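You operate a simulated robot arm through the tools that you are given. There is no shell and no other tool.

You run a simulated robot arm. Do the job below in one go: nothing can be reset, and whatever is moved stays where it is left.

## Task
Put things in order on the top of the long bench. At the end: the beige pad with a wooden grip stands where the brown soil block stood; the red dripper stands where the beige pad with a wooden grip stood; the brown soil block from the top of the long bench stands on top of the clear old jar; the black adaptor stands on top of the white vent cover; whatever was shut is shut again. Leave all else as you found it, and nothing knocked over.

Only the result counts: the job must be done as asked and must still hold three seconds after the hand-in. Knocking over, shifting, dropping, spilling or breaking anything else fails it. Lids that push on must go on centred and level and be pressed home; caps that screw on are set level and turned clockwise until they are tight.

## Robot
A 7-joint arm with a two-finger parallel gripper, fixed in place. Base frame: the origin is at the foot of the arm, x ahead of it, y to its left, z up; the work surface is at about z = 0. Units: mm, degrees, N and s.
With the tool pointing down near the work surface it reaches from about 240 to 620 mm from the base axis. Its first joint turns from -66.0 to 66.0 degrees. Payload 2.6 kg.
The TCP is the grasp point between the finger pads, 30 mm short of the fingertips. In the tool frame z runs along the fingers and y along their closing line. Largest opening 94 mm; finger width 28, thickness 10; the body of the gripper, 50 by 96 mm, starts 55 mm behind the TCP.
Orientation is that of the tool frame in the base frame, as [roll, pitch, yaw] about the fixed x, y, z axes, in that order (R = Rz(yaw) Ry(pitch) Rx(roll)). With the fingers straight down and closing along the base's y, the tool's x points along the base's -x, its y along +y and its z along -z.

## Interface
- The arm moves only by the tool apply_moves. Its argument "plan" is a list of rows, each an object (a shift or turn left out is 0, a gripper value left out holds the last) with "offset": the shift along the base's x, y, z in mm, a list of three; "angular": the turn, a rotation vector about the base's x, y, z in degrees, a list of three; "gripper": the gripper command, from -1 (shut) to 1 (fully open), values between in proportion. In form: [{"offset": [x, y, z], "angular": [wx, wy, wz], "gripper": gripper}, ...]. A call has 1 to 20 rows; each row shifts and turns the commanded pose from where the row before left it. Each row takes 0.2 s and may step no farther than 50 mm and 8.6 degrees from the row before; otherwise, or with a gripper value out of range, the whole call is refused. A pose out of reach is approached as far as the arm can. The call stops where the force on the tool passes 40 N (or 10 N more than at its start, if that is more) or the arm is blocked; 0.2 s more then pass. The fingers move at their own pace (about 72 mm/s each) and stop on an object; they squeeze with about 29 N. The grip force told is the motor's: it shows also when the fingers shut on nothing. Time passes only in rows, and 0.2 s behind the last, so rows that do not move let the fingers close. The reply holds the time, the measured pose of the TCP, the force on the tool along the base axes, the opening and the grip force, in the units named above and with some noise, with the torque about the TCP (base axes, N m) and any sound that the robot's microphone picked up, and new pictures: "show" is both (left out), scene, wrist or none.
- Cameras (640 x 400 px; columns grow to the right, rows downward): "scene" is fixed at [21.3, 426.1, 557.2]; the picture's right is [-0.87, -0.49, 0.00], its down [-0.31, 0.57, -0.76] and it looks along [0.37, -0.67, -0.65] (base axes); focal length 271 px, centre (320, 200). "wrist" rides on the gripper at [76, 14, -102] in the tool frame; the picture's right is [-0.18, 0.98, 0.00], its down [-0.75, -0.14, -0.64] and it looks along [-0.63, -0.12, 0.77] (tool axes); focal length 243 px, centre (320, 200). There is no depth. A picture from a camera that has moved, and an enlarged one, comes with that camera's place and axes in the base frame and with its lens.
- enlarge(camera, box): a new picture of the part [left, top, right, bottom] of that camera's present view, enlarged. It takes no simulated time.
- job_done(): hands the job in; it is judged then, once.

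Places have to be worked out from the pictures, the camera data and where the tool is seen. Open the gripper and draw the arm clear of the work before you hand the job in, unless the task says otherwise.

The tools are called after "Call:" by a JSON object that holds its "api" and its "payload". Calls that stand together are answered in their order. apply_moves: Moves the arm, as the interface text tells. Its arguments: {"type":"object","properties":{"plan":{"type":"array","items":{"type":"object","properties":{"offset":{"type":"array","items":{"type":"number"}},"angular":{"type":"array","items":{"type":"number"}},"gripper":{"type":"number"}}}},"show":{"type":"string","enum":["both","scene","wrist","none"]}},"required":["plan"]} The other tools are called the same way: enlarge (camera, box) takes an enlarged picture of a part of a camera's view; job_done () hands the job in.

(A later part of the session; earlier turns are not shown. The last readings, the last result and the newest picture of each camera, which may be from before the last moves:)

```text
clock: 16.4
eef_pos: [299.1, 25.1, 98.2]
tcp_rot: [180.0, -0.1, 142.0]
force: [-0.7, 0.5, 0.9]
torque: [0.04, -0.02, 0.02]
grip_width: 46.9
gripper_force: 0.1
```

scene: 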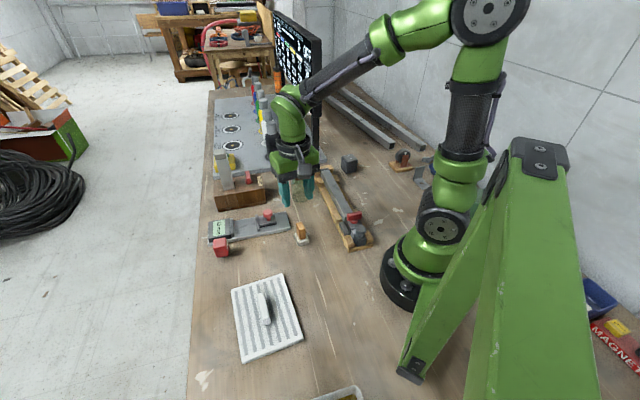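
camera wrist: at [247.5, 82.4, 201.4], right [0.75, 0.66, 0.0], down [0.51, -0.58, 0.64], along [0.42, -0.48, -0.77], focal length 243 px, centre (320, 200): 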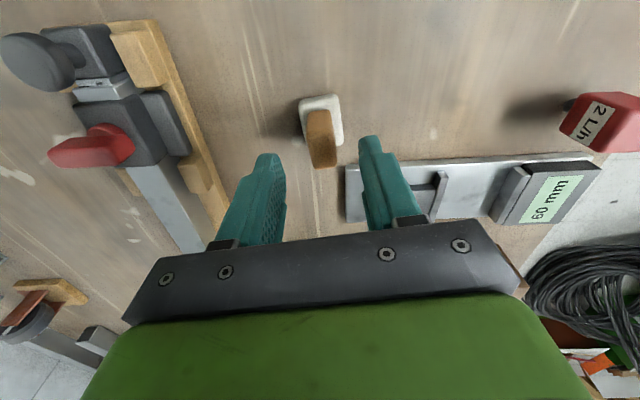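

The reading noise is under 1 mm; the tool is at about (298.4, 25.2, 99). I descend to z≈48 around the wooden grip and close.

Call:
{"api": "apply_moves", "payload": {"plan": [{"offset": [1.2, -0.5, -25]}, {"offset": [0, 0, -26]}, {}, {}], "show": "none"}}

Call:
{"api": "enlarge", "payload": {"camera": "wrist", "box": [240, 80, 400, 240]}}

Call:
{"api": "enlarge", "payload": {"camera": "scene", "box": [270, 200, 330, 260]}}

```text
clock: 17.4
eef_pos: [298.6, 24.5, 46.8]
tcp_rot: [-180.0, 0.0, 142.1]
force: [-0.2, -0.5, 0.0]
torque: [0.04, 0.02, 0.01]
grip_width: 46.8
gripper_force: 0.0
```

```text
2.50 times, centred on (320, 160) of wrist
camera zoom: at [247.5, 82.3, 149.6], right [0.75, 0.66, 0.0], down [0.51, -0.58, 0.64], along [0.42, -0.48, -0.77], focal length 606 px, centre (320, 300)
```

zoom: 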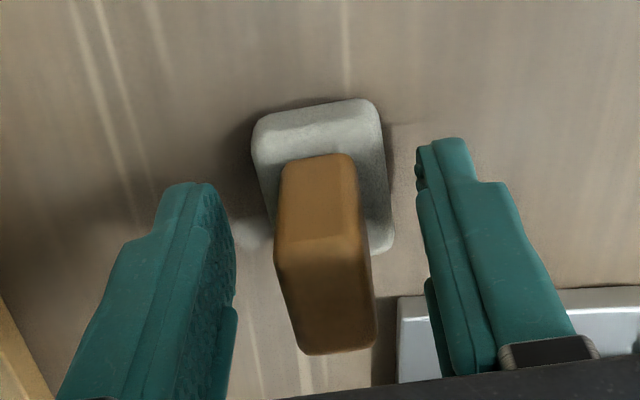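

```text
6.67 times, centred on (300, 230) of scene
camera zoom: at [21.3, 426.1, 557.2], right [-0.87, -0.49, 0.0], down [-0.31, 0.57, -0.76], along [0.37, -0.67, -0.65], focal length 1809 px, centre (453, 0)
```

zoom: 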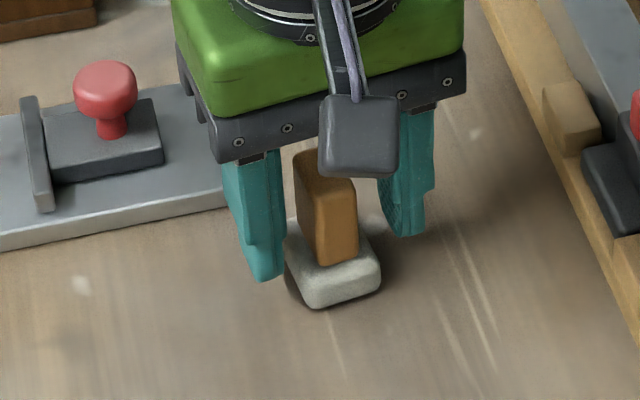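

The fingers straddle the wooden grip well. I raise 2 mm for clearance over the pad base and close.

Call:
{"api": "apply_moves", "payload": {"plan": [{"offset": [0, 0, 2]}, {"gripper": -1}, {}, {}, {}], "show": "none"}}

Call:
{"api": "enlarge", "payload": {"camera": "wrist", "box": [240, 80, 400, 240]}}

```text
clock: 18.6
eef_pos: [298.9, 24.9, 50.2]
tcp_rot: [-180.0, 0.0, 141.9]
force: [-0.1, -0.8, 0.1]
torque: [-0.02, 0.01, 0.03]
grip_width: 21.6
gripper_force: 28.8
```

```text
2.50 times, centred on (320, 160) of wrist
camera zoom: at [247.5, 82.7, 152.4], right [0.75, 0.66, 0.0], down [0.51, -0.58, 0.64], along [0.42, -0.48, -0.77], focal length 606 px, centre (320, 300)
```

zoom: 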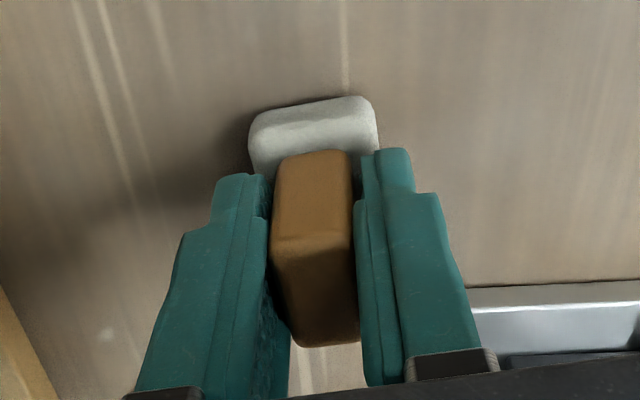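

The grip on the wooden handle is firm (28.8 N). I lift high and carry the pad over to the former soil-block spot, stopping above it.

Call:
{"api": "apply_moves", "payload": {"plan": [{"offset": [0, 0, 20]}, {"offset": [0, 0, 45]}, {"offset": [0, 0, 45]}, {"offset": [-7.8, -40.6, 0]}, {"offset": [-7.8, -40.6, 0]}, {"offset": [-7.8, -40.6, 0]}, {"offset": [-7.8, -40.6, 0]}, {"offset": [-7.8, -40.6, 0]}, {"offset": [-7.8, -40.6, 0]}, {"offset": [-7.7, -40.4, 0]}, {}, {}], "show": "both"}}

```text
clock: 21.2
eef_pos: [244.7, -258.5, 163.7]
tcp_rot: [180.0, 0.0, 142.0]
force: [-0.1, 0.0, -1.3]
torque: [0.02, -0.02, -0.01]
grip_width: 21.6
gripper_force: 28.6
camera wrist: at [193.5, -201.9, 266.4], right [0.75, 0.66, 0.0], down [0.51, -0.57, 0.64], along [0.42, -0.48, -0.77], focal length 243 px, centre (320, 200)
```

scene: 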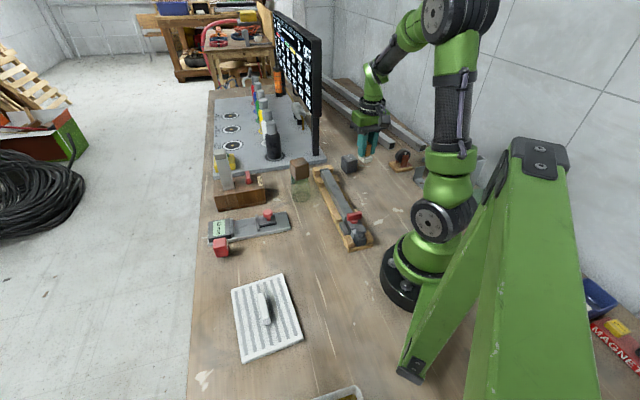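
wrist: 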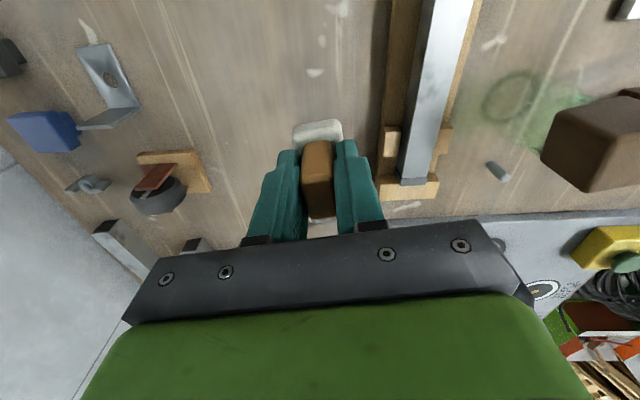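

The pad is above the target spot. I lower it to just above the table, then in small steps until contact.

Call:
{"api": "apply_moves", "payload": {"plan": [{"offset": [0, 0, -40]}, {"offset": [0, 0, -40]}, {"offset": [0, 0, -20]}, {"offset": [0, 0, -7]}, {}, {}], "show": "none"}}

Call:
{"api": "enlarge", "payload": {"camera": "scene", "box": [330, 140, 400, 200]}}

```text
clock: 22.6
eef_pos: [245.1, -256.8, 53.9]
tcp_rot: [-179.9, 0.0, 142.0]
force: [-0.3, 0.2, -0.5]
torque: [0.03, 0.02, -0.01]
grip_width: 21.7
gripper_force: 29.1
```

```text
6.67 times, centred on (365, 170) of scene
camera zoom: at [21.3, 426.1, 557.2], right [-0.87, -0.49, 0.0], down [-0.31, 0.57, -0.76], along [0.37, -0.67, -0.65], focal length 1809 px, centre (20, 400)
```

zoom: 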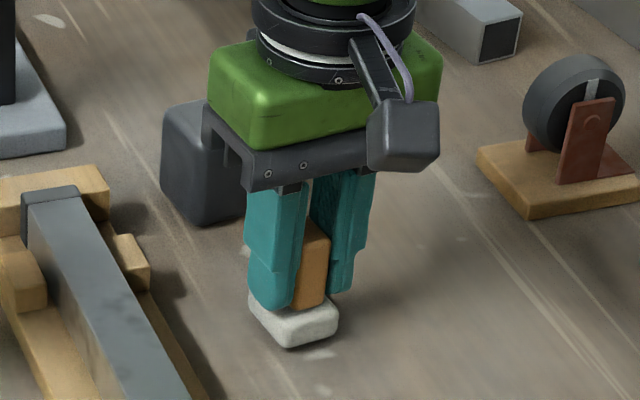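

Just above the table now. I lower in 1 mm steps and read the force.

Call:
{"api": "apply_moves", "payload": {"plan": [{"offset": [0, 0, -1]}, {"offset": [0, 0, -1]}, {"offset": [0, 0, -1]}, {}], "show": "none"}}

```text
clock: 23.6
eef_pos: [244.7, -259.6, 50.5]
tcp_rot: [180.0, 0.0, 142.1]
force: [0.0, -0.7, -0.4]
torque: [0.0, -0.01, -0.01]
grip_width: 21.7
gripper_force: 28.9
```

No contact force yet at the grasp height; I go 1 mm lower.

Call:
{"api": "apply_moves", "payload": {"plan": [{"offset": [0, 0, -0.7]}, {"offset": [0, 0, -0.5]}, {}, {}], "show": "none"}}

```text
clock: 24.6
eef_pos: [245.0, -258.7, 49.3]
tcp_rot: [-180.0, 0.0, 142.0]
force: [-1.7, 1.3, 7.2]
torque: [0.07, 0.07, -0.04]
grip_width: 21.7
gripper_force: 28.6
```

Contact at 7 N: the pad is down. I release and lift straight up.

Call:
{"api": "apply_moves", "payload": {"plan": [{"gripper": -0.45}, {"gripper": -0.3}, {"gripper": 0.0}, {}, {"offset": [0, 0, 20]}, {"offset": [0, 0, 40]}, {"offset": [0, 0, 45]}, {"offset": [0, 0, 20]}], "show": "both"}}

Call:
{"api": "enlarge", "payload": {"camera": "scene", "box": [330, 140, 400, 200]}}

```text
clock: 26.4
eef_pos: [247.0, -259.7, 174.2]
tcp_rot: [-179.9, -0.1, 142.0]
force: [0.6, -0.6, -0.7]
torque: [0.0, 0.01, 0.01]
grip_width: 46.8
gripper_force: 0.1
camera wrist: at [195.4, -202.5, 276.6], right [0.75, 0.66, 0.0], down [0.51, -0.57, 0.64], along [0.42, -0.48, -0.77], focal length 243 px, centre (320, 200)
```

scene: 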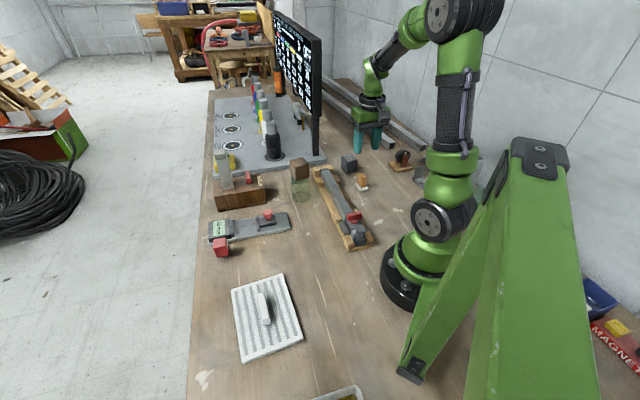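
wrist: 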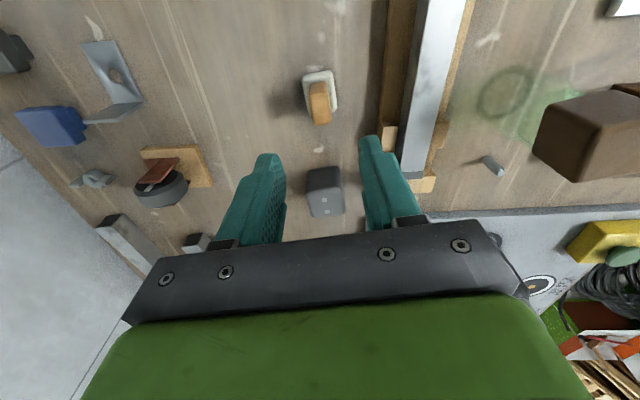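

```text
6.67 times, centred on (365, 170) of scene
camera zoom: at [21.2, 426.1, 557.2], right [-0.87, -0.49, 0.0], down [-0.31, 0.57, -0.76], along [0.37, -0.67, -0.65], focal length 1809 px, centre (20, 400)
```

zoom: 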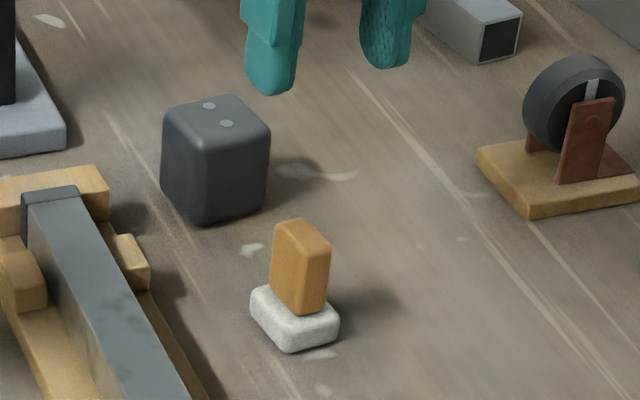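

The pad stands upright at the soil block's old spot. The black adaptor is next and close by, so I zoom in on it and on its surroundings.

Call:
{"api": "enlarge", "payload": {"camera": "wrist", "box": [270, 140, 380, 240]}}

Call:
{"api": "enlarge", "payload": {"camera": "scene", "box": [330, 145, 370, 185]}}

```text
4.00 times, centred on (325, 190) of wrist
camera zoom: at [195.4, -202.5, 276.6], right [0.75, 0.66, 0.0], down [0.51, -0.57, 0.64], along [0.42, -0.48, -0.77], focal length 970 px, centre (300, 240)
```

zoom: 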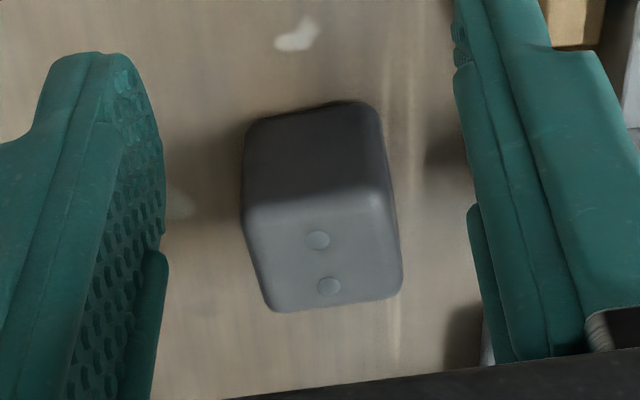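

```text
10.00 times, centred on (350, 165) of scene
camera zoom: at [21.2, 426.1, 557.2], right [-0.87, -0.49, 0.0], down [-0.31, 0.57, -0.76], along [0.37, -0.67, -0.65], focal length 2714 px, centre (20, 550)
```

zoom: 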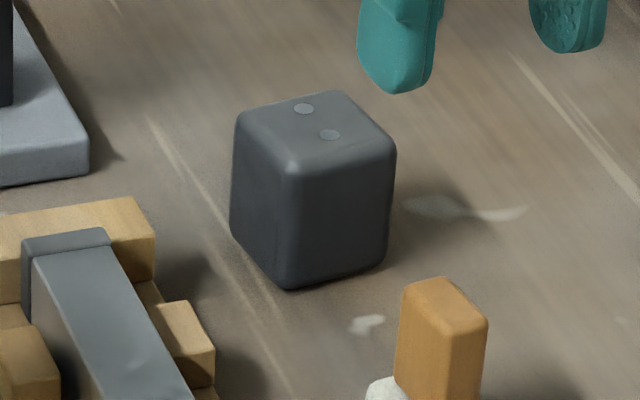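

I estimate the adaptor at about (329, -342), edges near 52°, which matches the current tool yaw. I move above it with the fingers at 68 mm and look again.

Call:
{"api": "apply_moves", "payload": {"plan": [{"offset": [28, -27.7, 0], "gripper": 0.45}, {"offset": [28, -27.7, 0]}, {"offset": [27.9, -27.6, 0]}, {"offset": [0, 0, -30]}, {"offset": [0, 0, -20]}, {}, {}], "show": "both"}}

Call:
{"api": "enlarge", "payload": {"camera": "wrist", "box": [240, 60, 400, 220]}}

Call:
{"api": "enlarge", "payload": {"camera": "scene", "box": [310, 100, 390, 190]}}

```text
clock: 28.0
eef_pos: [330.6, -340.4, 123.0]
tcp_rot: [-180.0, 0.0, 142.0]
force: [-0.6, 0.0, 0.3]
torque: [-0.01, 0.0, 0.03]
grip_width: 68.1
gripper_force: 0.0
camera wrist: at [279.9, -283.4, 226.5], right [0.75, 0.66, 0.0], down [0.51, -0.58, 0.64], along [0.42, -0.48, -0.77], focal length 243 px, centre (320, 200)
```

scene: 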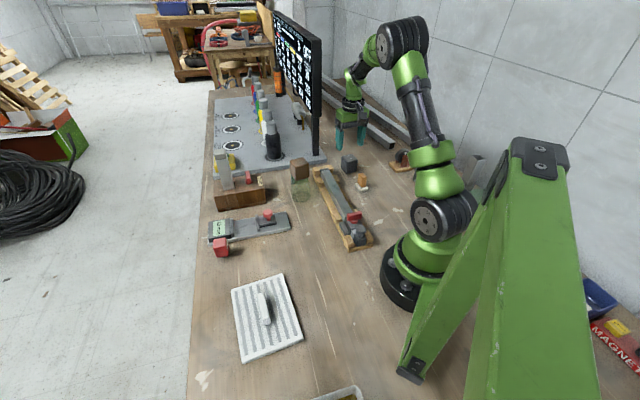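
wrist: 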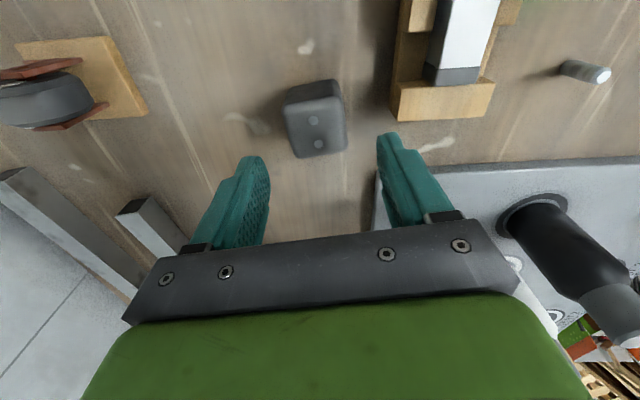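

```text
2.50 times, centred on (320, 140) of wrist
camera zoom: at [279.9, -283.4, 226.5], right [0.75, 0.66, 0.0], down [0.51, -0.58, 0.64], along [0.42, -0.48, -0.77], focal length 606 px, centre (320, 350)
```

zoom: 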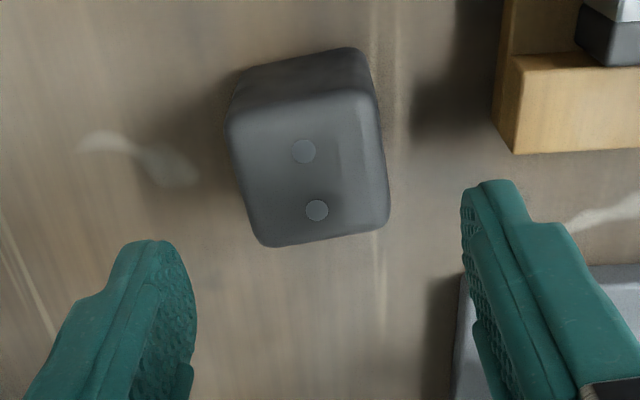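

```text
4.44 times, centred on (350, 145) of scene
camera zoom: at [21.3, 426.1, 557.2], right [-0.87, -0.49, 0.0], down [-0.31, 0.57, -0.76], along [0.37, -0.67, -0.65], focal length 1206 px, centre (187, 444)
```

zoom: 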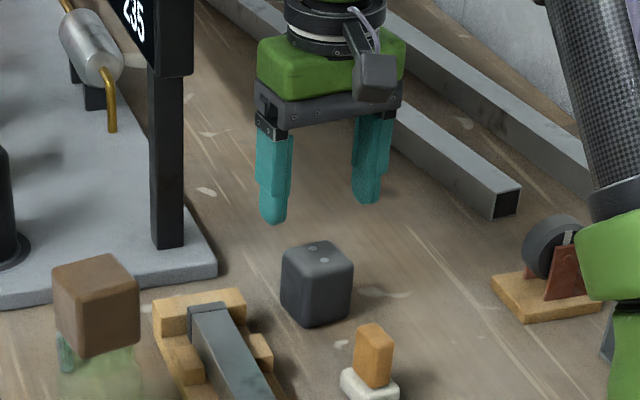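

The adaptor seems about 3–4 mm further toward -y than the tool axis. I correct, go lower (fingertips still above it), and re-measure.

Call:
{"api": "apply_moves", "payload": {"plan": [{"offset": [-0.7, -2.5, -20]}, {}, {}], "show": "none"}}

Call:
{"api": "apply_moves", "payload": {"plan": [{}], "show": "none"}}

Call:
{"api": "enlarge", "payload": {"camera": "wrist", "box": [240, 60, 400, 220]}}

Call:
{"api": "enlarge", "payload": {"camera": "scene", "box": [320, 125, 380, 190]}}

```text
clock: 28.8
eef_pos: [328.4, -342.6, 103.2]
tcp_rot: [179.9, 0.0, 142.1]
force: [0.9, 0.4, 1.3]
torque: [-0.02, 0.01, -0.02]
grip_width: 68.1
gripper_force: 0.0
```

```text
clock: 29.2
eef_pos: [329.8, -342.1, 103.9]
tcp_rot: [-180.0, 0.0, 142.1]
force: [-0.2, -0.2, -0.3]
torque: [0.04, -0.03, 0.0]
grip_width: 68.2
gripper_force: 0.0
```

```text
2.50 times, centred on (320, 140) of wrist
camera zoom: at [278.4, -285.8, 206.3], right [0.75, 0.66, 0.0], down [0.51, -0.57, 0.64], along [0.42, -0.48, -0.77], focal length 606 px, centre (320, 350)
```

zoom: 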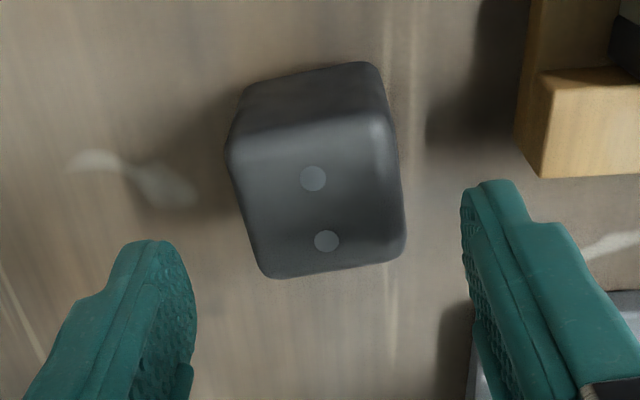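

```text
6.15 times, centred on (350, 158) of scene
camera zoom: at [21.3, 426.1, 557.2], right [-0.87, -0.49, 0.0], down [-0.31, 0.57, -0.76], along [0.37, -0.67, -0.65], focal length 1670 px, centre (135, 462)
```

zoom: 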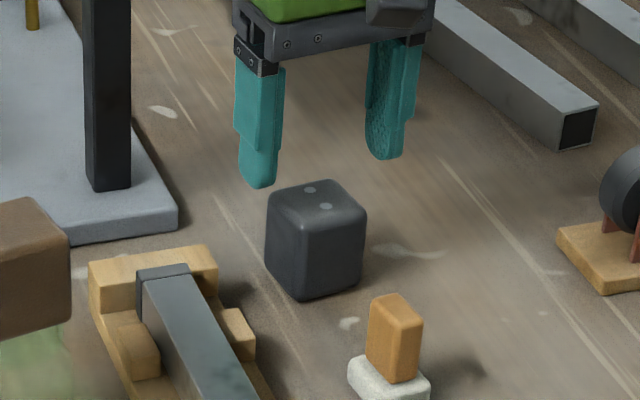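

The adaptor is now centred between the fingers. I descend to about z=38 and close on it.

Call:
{"api": "apply_moves", "payload": {"plan": [{"offset": [-0.2, -0.3, -30], "angular": [0, 0, 1]}, {"offset": [0, 0, -26]}, {"offset": [0, 0, -10]}, {}, {"gripper": -1}, {}, {}, {}], "show": "none"}}

Call:
{"api": "enlarge", "payload": {"camera": "wrist", "box": [230, 90, 410, 250]}}

Call:
{"api": "enlarge", "payload": {"camera": "scene", "box": [320, 125, 380, 190]}}

```text
clock: 31.0
eef_pos: [327.6, -344.3, 38.4]
tcp_rot: [-180.0, 0.0, 143.1]
force: [-0.3, 0.6, -0.2]
torque: [0.02, -0.01, -0.01]
grip_width: 49.6
gripper_force: 28.9
```

```text
2.50 times, centred on (320, 170) of wrist
camera zoom: at [275.7, -287.4, 140.7], right [0.74, 0.67, 0.0], down [0.52, -0.57, 0.64], along [0.43, -0.47, -0.77], focal length 606 px, centre (320, 275)
```

zoom: 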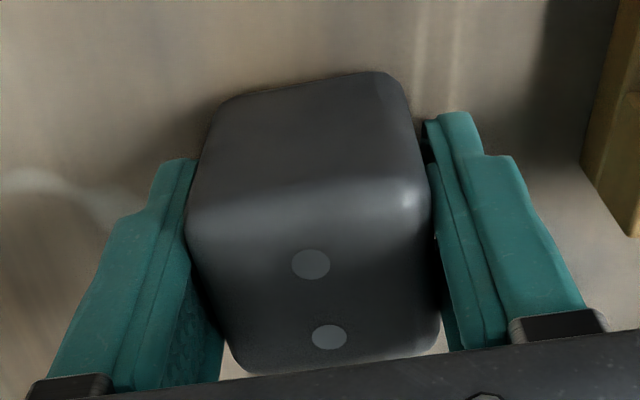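

```text
6.15 times, centred on (350, 158) of scene
camera zoom: at [21.3, 426.1, 557.2], right [-0.87, -0.49, 0.0], down [-0.31, 0.57, -0.76], along [0.37, -0.67, -0.65], focal length 1670 px, centre (135, 462)
```

zoom: 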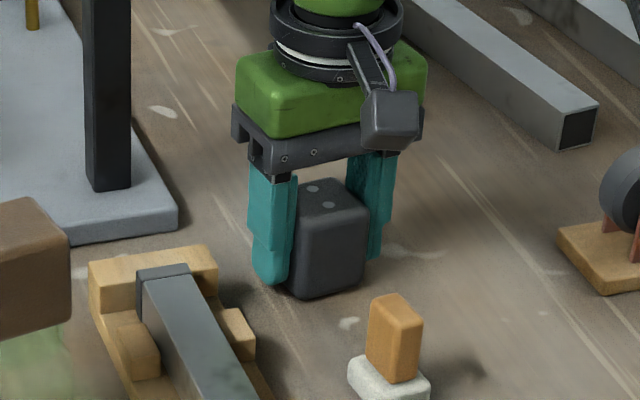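

The adaptor is held firmly. Before carrying it I measure the vent cover and its handle precisely.

Call:
{"api": "enlarge", "payload": {"camera": "scene", "box": [225, 268, 310, 368]}}

Call:
{"api": "enlarge", "payload": {"camera": "scene", "box": [250, 285, 285, 335]}}

```text
4.00 times, centred on (268, 318) of scene
camera zoom: at [21.3, 426.1, 557.2], right [-0.87, -0.49, 0.0], down [-0.31, 0.57, -0.76], along [0.37, -0.67, -0.65], focal length 1086 px, centre (530, -272)
```

zoom: 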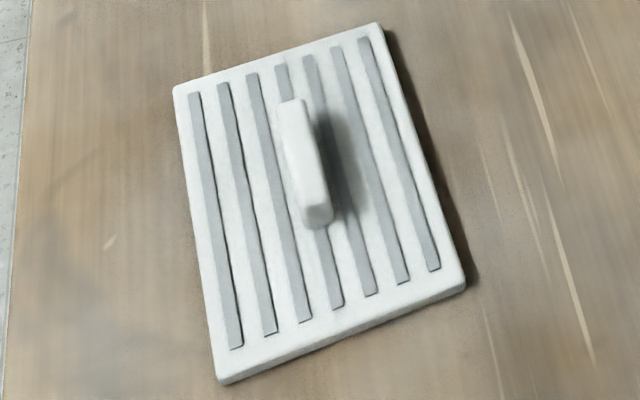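

```text
8.00 times, centred on (268, 310) of scene
camera zoom: at [21.3, 426.1, 557.2], right [-0.87, -0.49, 0.0], down [-0.31, 0.57, -0.76], along [0.37, -0.67, -0.65], focal length 2171 px, centre (740, -680)
```

zoom: 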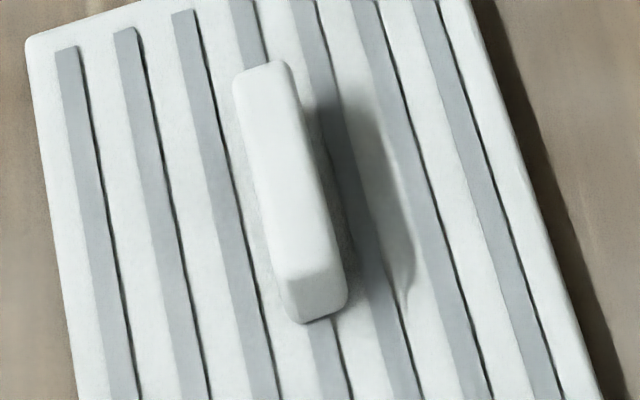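

Vent cover: centre ≈ (259.5, 239), 157×118 mm, long axis at -39°, handle 58×14 mm, about 23 mm above a ~10 mm plate. I'll set the adaptor in the free quadrant beside the handle's end, near (319, 231). I lift high and carry it over, turning the tool with the base.

Call:
{"api": "apply_moves", "payload": {"plan": [{"offset": [0, 0, 20]}, {"offset": [0, 0, 45]}, {"offset": [0, 0, 48]}, {"offset": [0, 0, 48]}, {"offset": [-0.7, 44.2, 0], "angular": [0, 0, 6.8]}, {"offset": [-0.7, 44.2, 0], "angular": [0, 0, 6.8]}, {"offset": [-0.7, 44.2, 0], "angular": [0, 0, 6.8]}, {"offset": [-0.7, 44.2, 0], "angular": [0, 0, 6.8]}, {"offset": [-0.7, 44.2, 0], "angular": [0, 0, 6.8]}, {"offset": [-0.7, 44.2, 0], "angular": [0, 0, 6.8]}, {"offset": [-0.7, 44.2, 0], "angular": [0, 0, 6.8]}, {"offset": [-0.7, 44.2, 0], "angular": [0, 0, 6.8]}, {"offset": [-0.7, 44.2, 0], "angular": [0, 0, 6.8]}, {"offset": [-0.7, 44.2, 0], "angular": [0, 0, 6.8]}, {"offset": [-0.7, 44.2, 0], "angular": [0, 0, 6.8]}, {"offset": [-0.7, 44.2, 0], "angular": [0, 0, 6.8]}, {"offset": [-0.6, 44.6, 0], "angular": [0, 0, 6.4]}, {}, {}], "show": "both"}}

```text
clock: 35.0
eef_pos: [318.9, 229.9, 200.9]
tcp_rot: [-180.0, -0.1, -129.0]
force: [-1.0, 0.2, -1.2]
torque: [0.0, -0.04, 0.0]
grip_width: 49.9
gripper_force: 28.6
camera wrist: at [260.4, 178.6, 303.2], right [-0.65, 0.76, 0.0], down [0.58, 0.5, 0.64], along [0.49, 0.42, -0.77], focal length 243 px, centre (320, 200)
```

scene: 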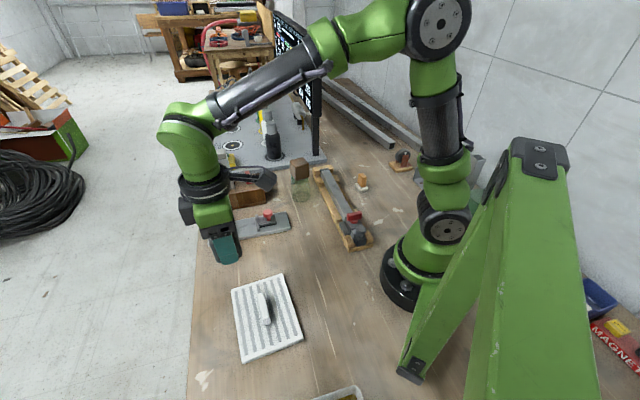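
wrist: 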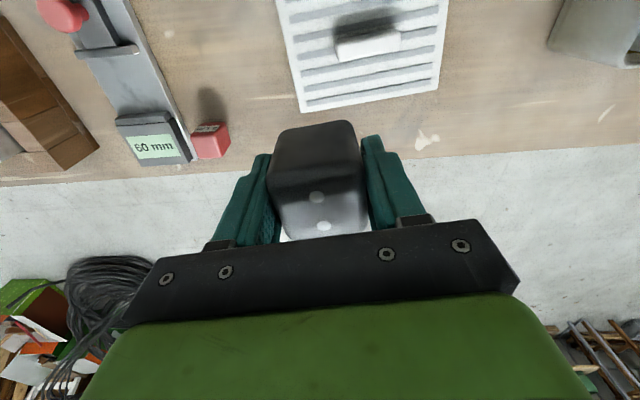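

The adaptor is above the vent cover region. I zoom in on the cover from the wrist camera to fix its position.

Call:
{"api": "enlarge", "payload": {"camera": "wrist", "box": [260, 0, 460, 130]}}

Call:
{"api": "enlarge", "payload": {"camera": "scene", "box": [190, 200, 320, 370]}}

```text
3.08 times, centred on (360, 65) of wrist
camera zoom: at [260.4, 178.6, 303.2], right [-0.65, 0.76, 0.0], down [0.58, 0.5, 0.64], along [0.49, 0.42, -0.77], focal length 746 px, centre (197, 615)
```

zoom: 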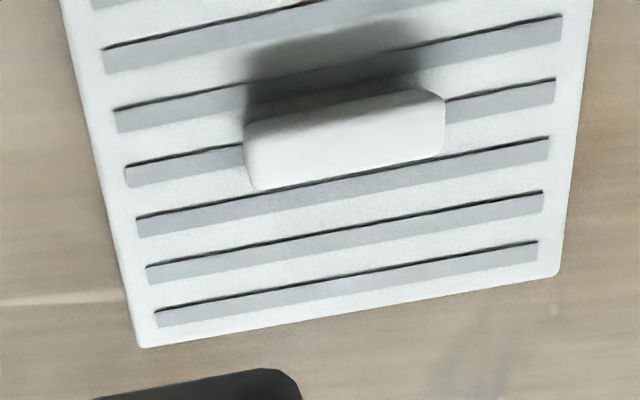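

```text
2.35 times, centred on (255, 285) of scene
camera zoom: at [21.2, 426.1, 557.2], right [-0.87, -0.49, 0.0], down [-0.31, 0.57, -0.76], along [0.37, -0.67, -0.65], focal length 639 px, centre (473, 0)
```

zoom: 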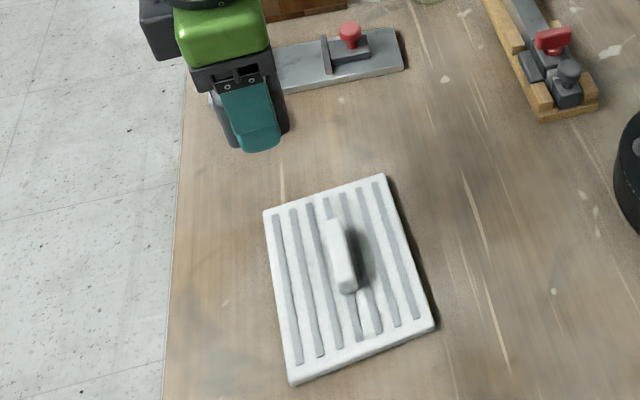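

The cover's centre from the wrist view is about (258.6, 235.8), so my target for the adaptor is (317.7, 227.5). I shift and lower to about 25 mm above the cover, then check.

Call:
{"api": "apply_moves", "payload": {"plan": [{"offset": [-0.9, -2.6, -20]}, {"offset": [0, 0, -40]}, {"offset": [0, 0, -40]}, {"offset": [0, 0, -25]}, {}, {}], "show": "wrist"}}

Call:
{"api": "enlarge", "payload": {"camera": "wrist", "box": [220, 20, 420, 200]}}

Call:
{"api": "enlarge", "payload": {"camera": "scene", "box": [210, 220, 310, 360]}}

```text
clock: 36.4
eef_pos: [317.8, 227.1, 73.8]
tcp_rot: [-180.0, 0.0, -129.0]
force: [-0.3, -0.2, -0.2]
torque: [0.02, -0.02, 0.0]
grip_width: 49.3
gripper_force: 29.1
camera wrist: at [258.8, 175.7, 177.0], right [-0.65, 0.76, 0.0], down [0.58, 0.5, 0.64], along [0.49, 0.42, -0.77], focal length 243 px, centre (320, 200)
```

wrist: 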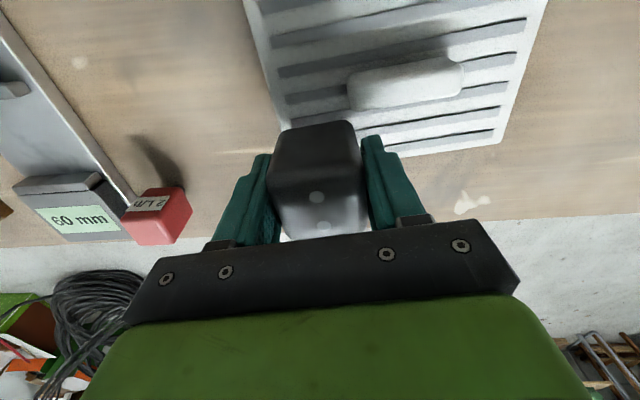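

```text
2.22 times, centred on (320, 110) of wrist
camera zoom: at [258.8, 175.7, 177.0], right [-0.65, 0.76, 0.0], down [0.58, 0.5, 0.64], along [0.49, 0.42, -0.77], focal length 539 px, centre (320, 400)
```

zoom: 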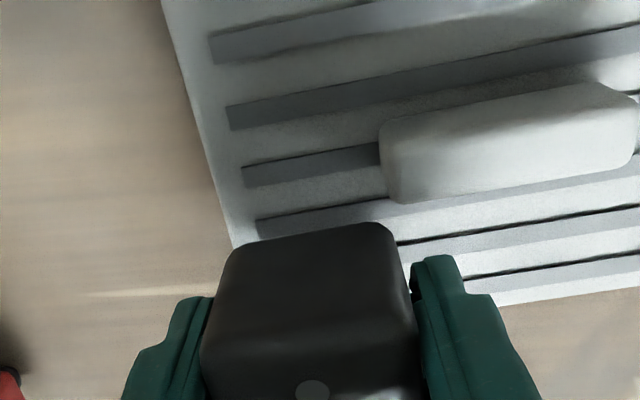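

```text
2.86 times, centred on (260, 290) of scene
camera zoom: at [21.3, 426.1, 557.2], right [-0.87, -0.49, 0.0], down [-0.31, 0.57, -0.76], along [0.37, -0.67, -0.65], focal length 775 px, centre (491, -57)
```

zoom: 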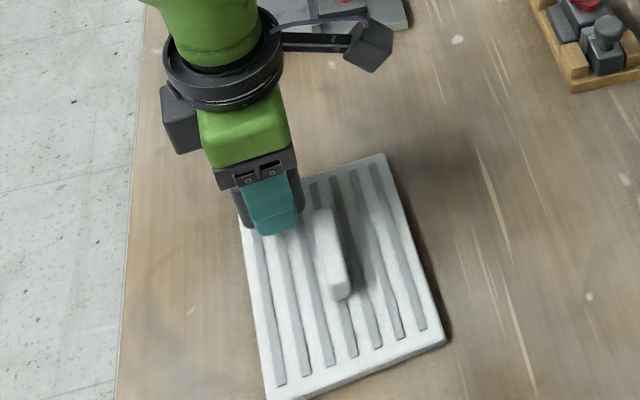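

The handle's edge is near v≈8 mm, so I shift the adaptor 2.5 mm outward for clearance and lower further to just above the cover.

Call:
{"api": "apply_moves", "payload": {"plan": [{"offset": [2.5, -0.1, 0]}, {"offset": [0, 0, -15]}, {"offset": [0, 0, -4]}, {}, {}], "show": "none"}}

Call:
{"api": "enlarge", "payload": {"camera": "wrist", "box": [220, 20, 420, 200]}}

Call:
{"api": "enlarge", "payload": {"camera": "scene", "box": [225, 260, 295, 330]}}

```text
clock: 37.6
eef_pos: [319.4, 228.6, 54.9]
tcp_rot: [179.9, 0.0, -129.0]
force: [-0.6, -0.1, -1.0]
torque: [-0.02, 0.0, -0.02]
grip_width: 49.6
gripper_force: 29.3
```

```text
2.22 times, centred on (320, 110) of wrist
camera zoom: at [261.9, 177.1, 157.9], right [-0.65, 0.76, 0.0], down [0.58, 0.5, 0.64], along [0.49, 0.42, -0.77], focal length 539 px, centre (320, 400)
```

zoom: 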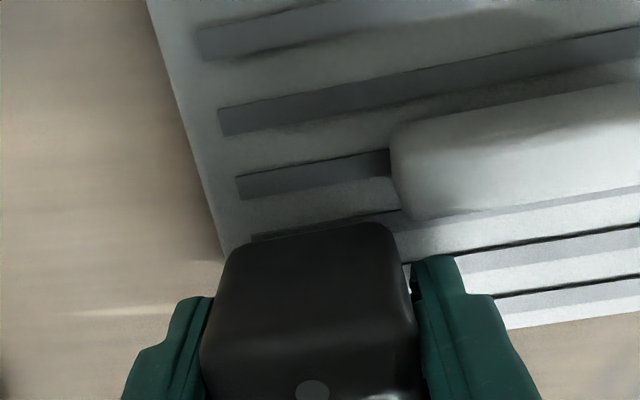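

```text
5.71 times, centred on (260, 295) of scene
camera zoom: at [21.3, 426.1, 557.2], right [-0.87, -0.49, 0.0], down [-0.31, 0.57, -0.76], along [0.37, -0.67, -0.65], focal length 1551 px, centre (663, -343)
```

zoom: 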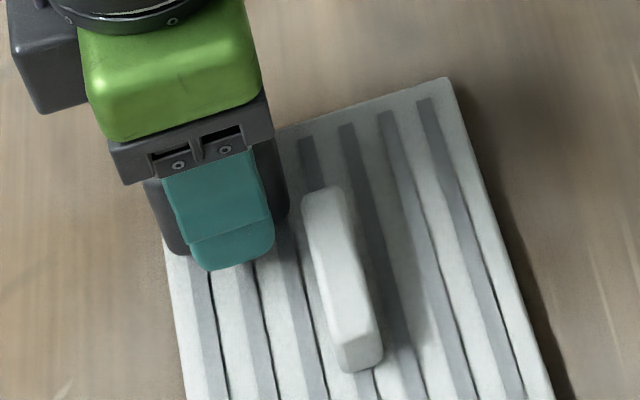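

The adaptor's lower corner sits inside the plate's outline and clear of the handle. I lower in small steps until contact.

Call:
{"api": "apply_moves", "payload": {"plan": [{"offset": [0, 0, -2]}, {"offset": [0, 0, -1.5]}, {"offset": [0, 0, -1]}, {}], "show": "none"}}

```text
clock: 38.6
eef_pos: [320.9, 228.3, 50.9]
tcp_rot: [-179.9, 0.0, -129.0]
force: [0.4, -0.1, -0.3]
torque: [-0.02, -0.02, 0.01]
grip_width: 49.8
gripper_force: 28.8
```

No contact yet; I continue down by 1 mm steps.

Call:
{"api": "apply_moves", "payload": {"plan": [{"offset": [0, 0, -1]}, {"offset": [0, 0, -1]}, {}], "show": "none"}}

Call:
{"api": "enlarge", "payload": {"camera": "scene", "box": [225, 260, 295, 330]}}

```text
clock: 39.4
eef_pos: [321.0, 227.8, 49.3]
tcp_rot: [-180.0, 0.2, -129.0]
force: [-0.2, -0.2, 6.0]
torque: [-0.04, 0.03, -0.03]
grip_width: 49.9
gripper_force: 28.8
```

```text
5.71 times, centred on (260, 295) of scene
camera zoom: at [21.2, 426.0, 557.2], right [-0.87, -0.49, 0.0], down [-0.31, 0.57, -0.76], along [0.37, -0.67, -0.65], focal length 1551 px, centre (663, -343)
```

zoom: 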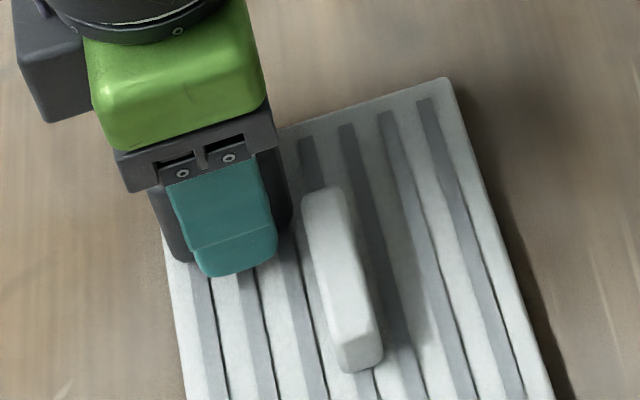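

Contact at 6 N on the cover. I open the fingers in stages and rise straight up.

Call:
{"api": "apply_moves", "payload": {"plan": [{"gripper": 0.12}, {"gripper": 0.2}, {"gripper": 0.4}, {}, {"offset": [0, 0, 20]}, {"offset": [0, 0, 40]}, {"offset": [0, 0, 45]}, {"offset": [0, 0, 25]}, {}], "show": "both"}}

Call:
{"api": "enlarge", "payload": {"camera": "scene", "box": [215, 220, 315, 360]}}

```text
clock: 41.4
eef_pos: [320.0, 227.6, 180.2]
tcp_rot: [180.0, 0.1, -128.9]
force: [0.0, -0.8, 0.3]
torque: [0.04, 0.0, 0.02]
grip_width: 65.7
gripper_force: 0.0
camera wrist: at [261.5, 176.8, 283.5], right [-0.65, 0.76, 0.0], down [0.58, 0.5, 0.64], along [0.49, 0.42, -0.77], focal length 243 px, centre (320, 200)
```

scene: 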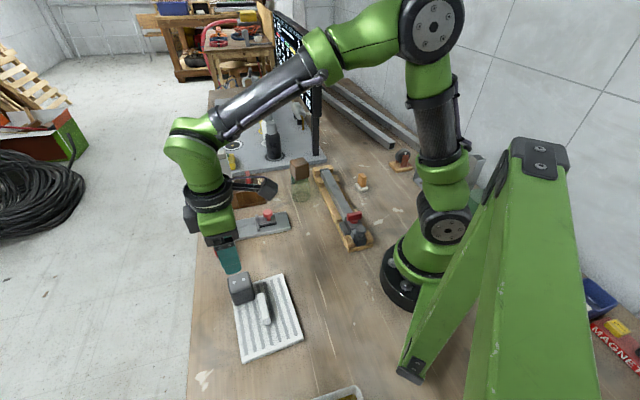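
wrist: 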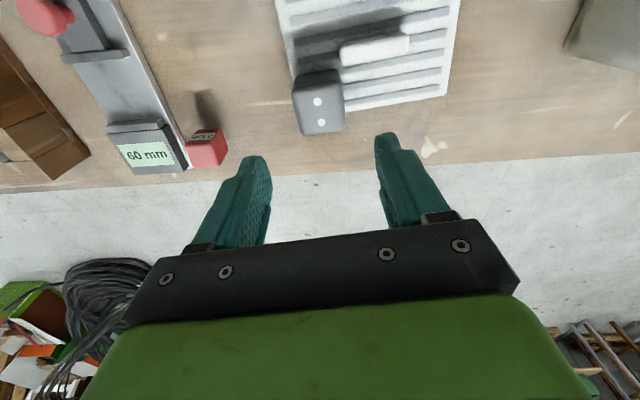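

```text
2.86 times, centred on (265, 290) of scene
camera zoom: at [21.2, 426.1, 557.2], right [-0.87, -0.49, 0.0], down [-0.31, 0.57, -0.76], along [0.37, -0.67, -0.65], focal length 775 px, centre (477, -57)
```

zoom: 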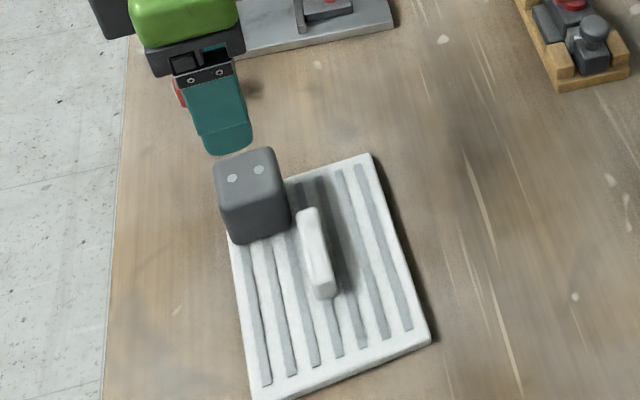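

The adaptor stands on the cover. I check closely that it is flat and within the edges.

Call:
{"api": "enlarge", "payload": {"camera": "wrist", "box": [270, 40, 430, 150]}}

Call:
{"api": "enlarge", "payload": {"camera": "scene", "box": [222, 262, 282, 322]}}

Call:
{"api": "enlarge", "payload": {"camera": "wrist", "box": [150, 70, 270, 190]}}

```text
3.64 times, centred on (350, 95) of wrist
camera zoom: at [261.5, 176.8, 283.5], right [-0.65, 0.76, 0.0], down [0.58, 0.5, 0.64], along [0.49, 0.42, -0.77], focal length 882 px, centre (211, 582)
```

zoom: 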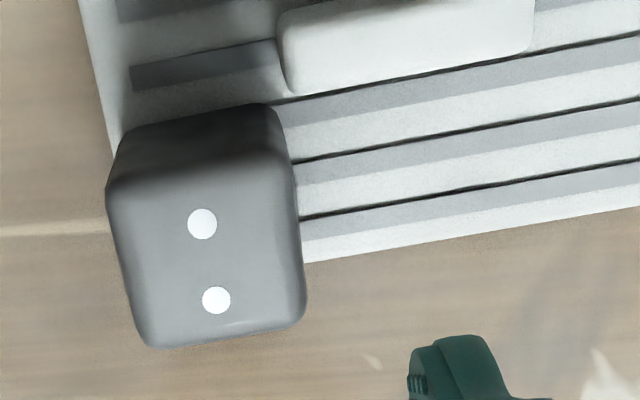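

```text
6.67 times, centred on (252, 292) of scene
camera zoom: at [21.2, 426.1, 557.2], right [-0.87, -0.49, 0.0], down [-0.31, 0.57, -0.76], along [0.37, -0.67, -0.65], focal length 1809 px, centre (773, -413)
```

zoom: 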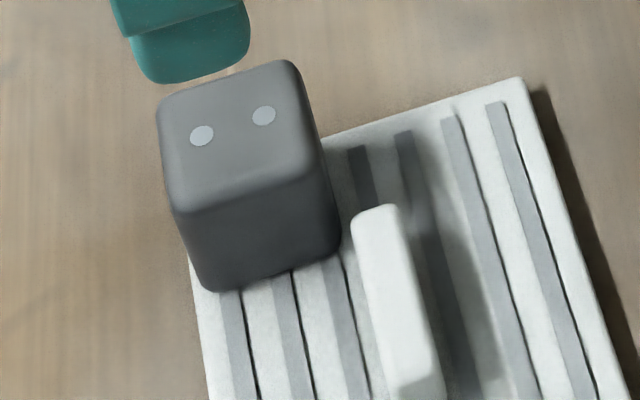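

```text
3.33 times, centred on (210, 130) of wrist
camera zoom: at [261.5, 176.8, 283.5], right [-0.65, 0.76, 0.0], down [0.58, 0.5, 0.64], along [0.49, 0.42, -0.77], focal length 809 px, centre (687, 433)
```

zoom: 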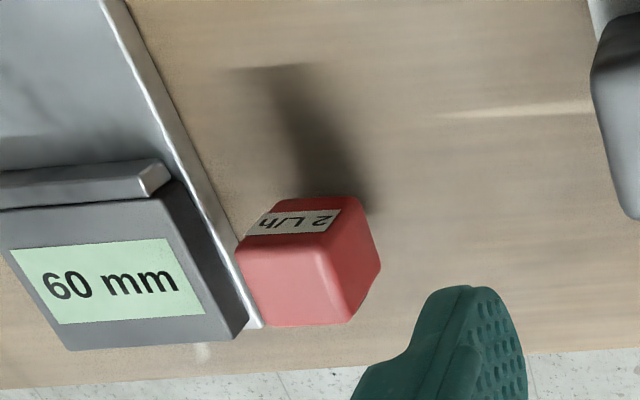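

The adaptor sits flat and fully supported. Now the red dripper: I zoom in on it from both cameras to understand its shape and position.

Call:
{"api": "enlarge", "payload": {"camera": "wrist", "box": [180, 115, 240, 180]}}

Call:
{"api": "enlarge", "payload": {"camera": "scene", "box": [205, 225, 245, 265]}}

```text
6.15 times, centred on (210, 148) of wrist
camera zoom: at [261.5, 176.8, 283.5], right [-0.65, 0.76, 0.0], down [0.58, 0.5, 0.64], along [0.49, 0.42, -0.77], focal length 1493 px, centre (997, 523)
```

zoom: 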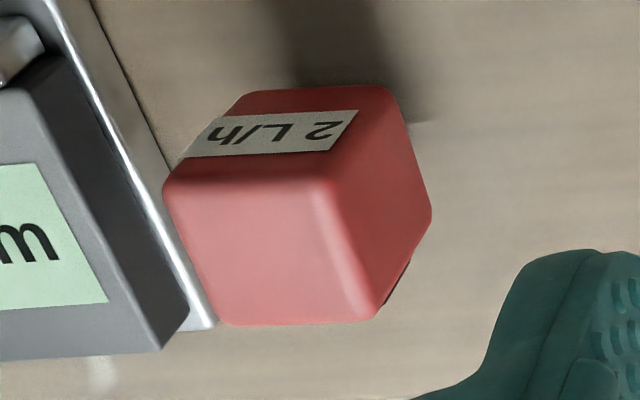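

```text
10.00 times, centred on (225, 245) of scene
camera zoom: at [21.2, 426.1, 557.2], right [-0.87, -0.49, 0.0], down [-0.31, 0.57, -0.76], along [0.37, -0.67, -0.65], focal length 2714 px, centre (1270, -250)
```

zoom: 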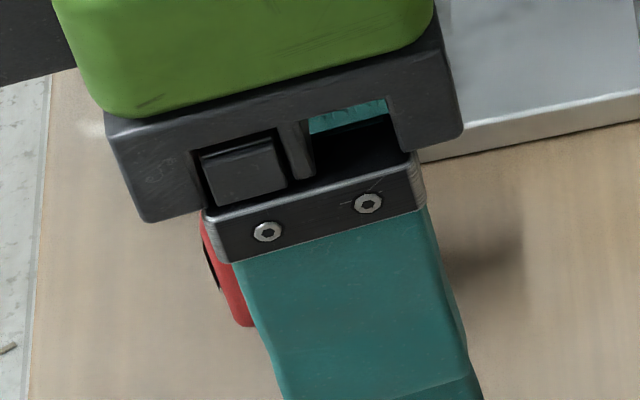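

The dripper's body is about 30 mm wide, top at z≈52, centre near (444.3, 165.5), edges at 43°/134°, and it stands on a small foot. I turn the tool so the fingers close along 43° (parallel to the gauge's edge, clear of it) while moving above it.

Call:
{"api": "apply_moves", "payload": {"plan": [{"offset": [10.3, -5.2, 0], "angular": [0, 0, -8.17], "gripper": 0.2}, {"offset": [10.3, -5.2, 0], "angular": [0, 0, -8.17]}, {"offset": [10.3, -5.2, 0], "angular": [0, 0, -8.17]}, {"offset": [10.3, -5.2, 0], "angular": [0, 0, -8.17]}, {"offset": [10.4, -5.2, 0], "angular": [0, 0, -8.17]}, {"offset": [10.4, -5.2, 0], "angular": [0, 0, -8.17]}, {"offset": [10.4, -5.2, 0], "angular": [0, 0, -8.17]}, {"offset": [10.4, -5.2, 0], "angular": [0, 0, -8.17]}, {"offset": [10.4, -5.2, 0], "angular": [0, 0, -8.17]}, {"offset": [10.4, -5.2, 0], "angular": [0, 0, -8.17]}, {"offset": [10.4, -5.1, 0], "angular": [0, 0, -8.17]}, {"offset": [10.3, -5.1, 0], "angular": [0, 0, -8.13]}, {"offset": [0, 0, -30]}, {}, {}], "show": "both"}}

Call:
{"api": "enlarge", "payload": {"camera": "wrist", "box": [240, 50, 400, 210]}}

Call:
{"api": "enlarge", "payload": {"camera": "scene", "box": [195, 190, 265, 270]}}

```text
clock: 44.6
eef_pos: [444.4, 164.5, 148.0]
tcp_rot: [180.0, 0.0, 133.0]
force: [-0.1, 0.1, 0.8]
torque: [-0.01, -0.05, -0.03]
grip_width: 56.4
gripper_force: 0.2
camera wrist: at [403.2, 229.6, 251.3], right [0.84, 0.54, 0.0], down [0.41, -0.65, 0.64], along [0.34, -0.54, -0.77], focal length 243 px, centre (320, 200)
```

scene: 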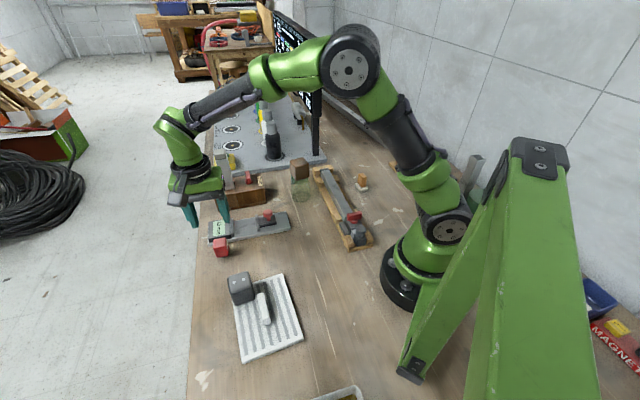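
wrist: 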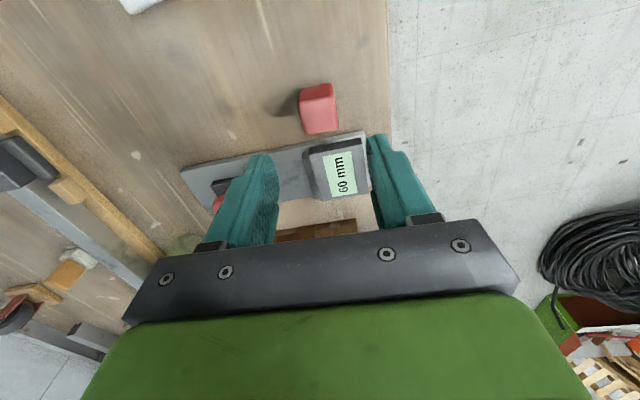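

```text
2.50 times, centred on (320, 130) of wrist
camera zoom: at [403.2, 229.6, 251.3], right [0.84, 0.54, 0.0], down [0.41, -0.65, 0.64], along [0.34, -0.54, -0.77], focal length 606 px, centre (320, 375)
```

zoom: 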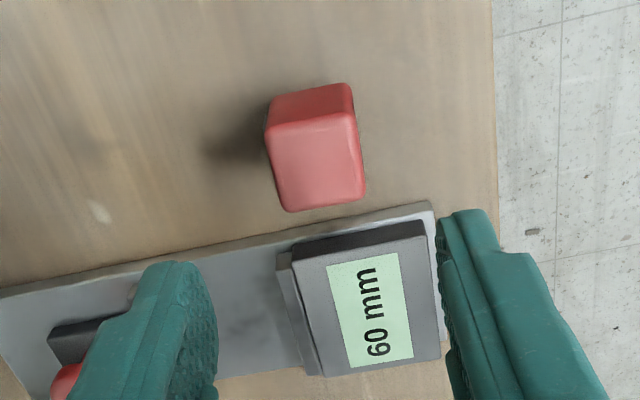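

```text
5.00 times, centred on (230, 230) of scene
camera zoom: at [21.3, 426.1, 557.2], right [-0.87, -0.49, 0.0], down [-0.31, 0.57, -0.76], along [0.37, -0.67, -0.65], focal length 1357 px, centre (770, 50)
```

zoom: 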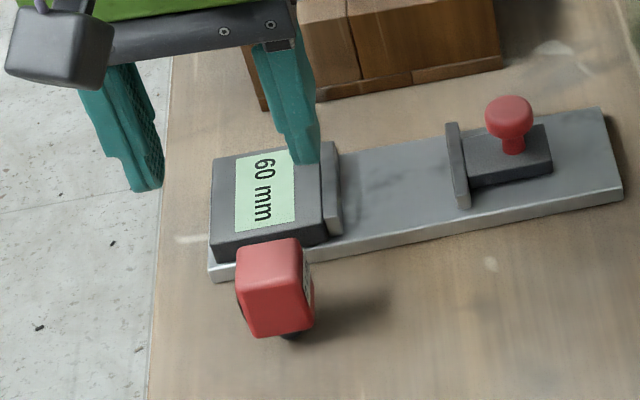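

The dripper is nearly centred under the tool; I correct by about 1.5 mm and descend to z≈46 around its body.

Call:
{"api": "apply_moves", "payload": {"plan": [{"offset": [-1.4, 1.0, -40]}, {"offset": [0, 0, -35]}, {"offset": [0, 0, -20]}, {}, {}], "show": "none"}}

Call:
{"api": "enlarge", "payload": {"camera": "wrist", "box": [230, 70, 410, 250]}}

Call:
{"api": "enlarge", "payload": {"camera": "scene", "box": [200, 215, 250, 265]}}

```text
clock: 45.8
eef_pos: [441.6, 166.8, 54.8]
tcp_rot: [180.0, 0.0, 133.0]
force: [0.5, -0.5, 0.1]
torque: [-0.01, 0.01, 0.0]
grip_width: 56.4
gripper_force: 0.1
```

```text
2.22 times, centred on (320, 160) of wrist
camera zoom: at [401.6, 232.0, 158.2], right [0.84, 0.54, 0.0], down [0.41, -0.65, 0.64], along [0.34, -0.54, -0.77], focal length 539 px, centre (320, 289)
```

zoom: 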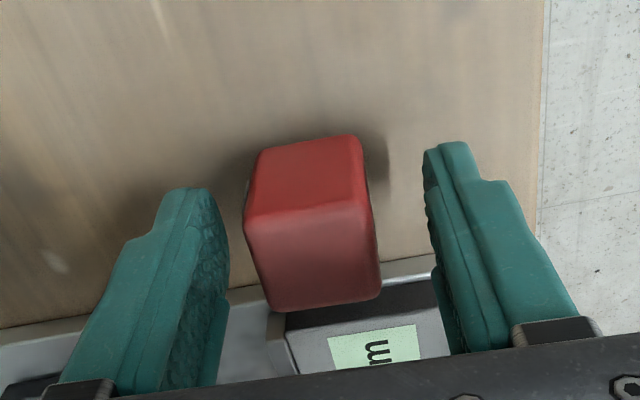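

```text
8.00 times, centred on (225, 240) of scene
camera zoom: at [21.3, 426.1, 557.2], right [-0.87, -0.49, 0.0], down [-0.31, 0.57, -0.76], along [0.37, -0.67, -0.65], focal length 2171 px, centre (1080, -120)
```

zoom: 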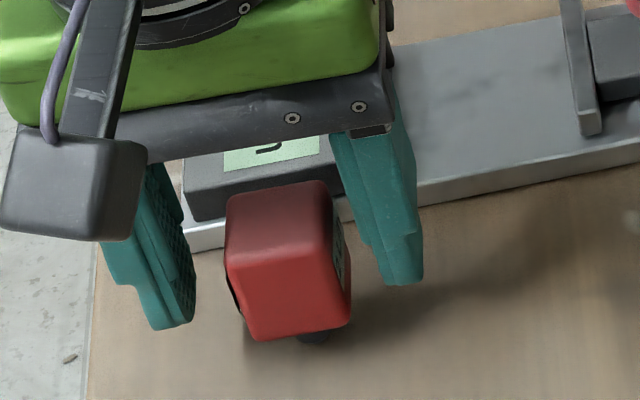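

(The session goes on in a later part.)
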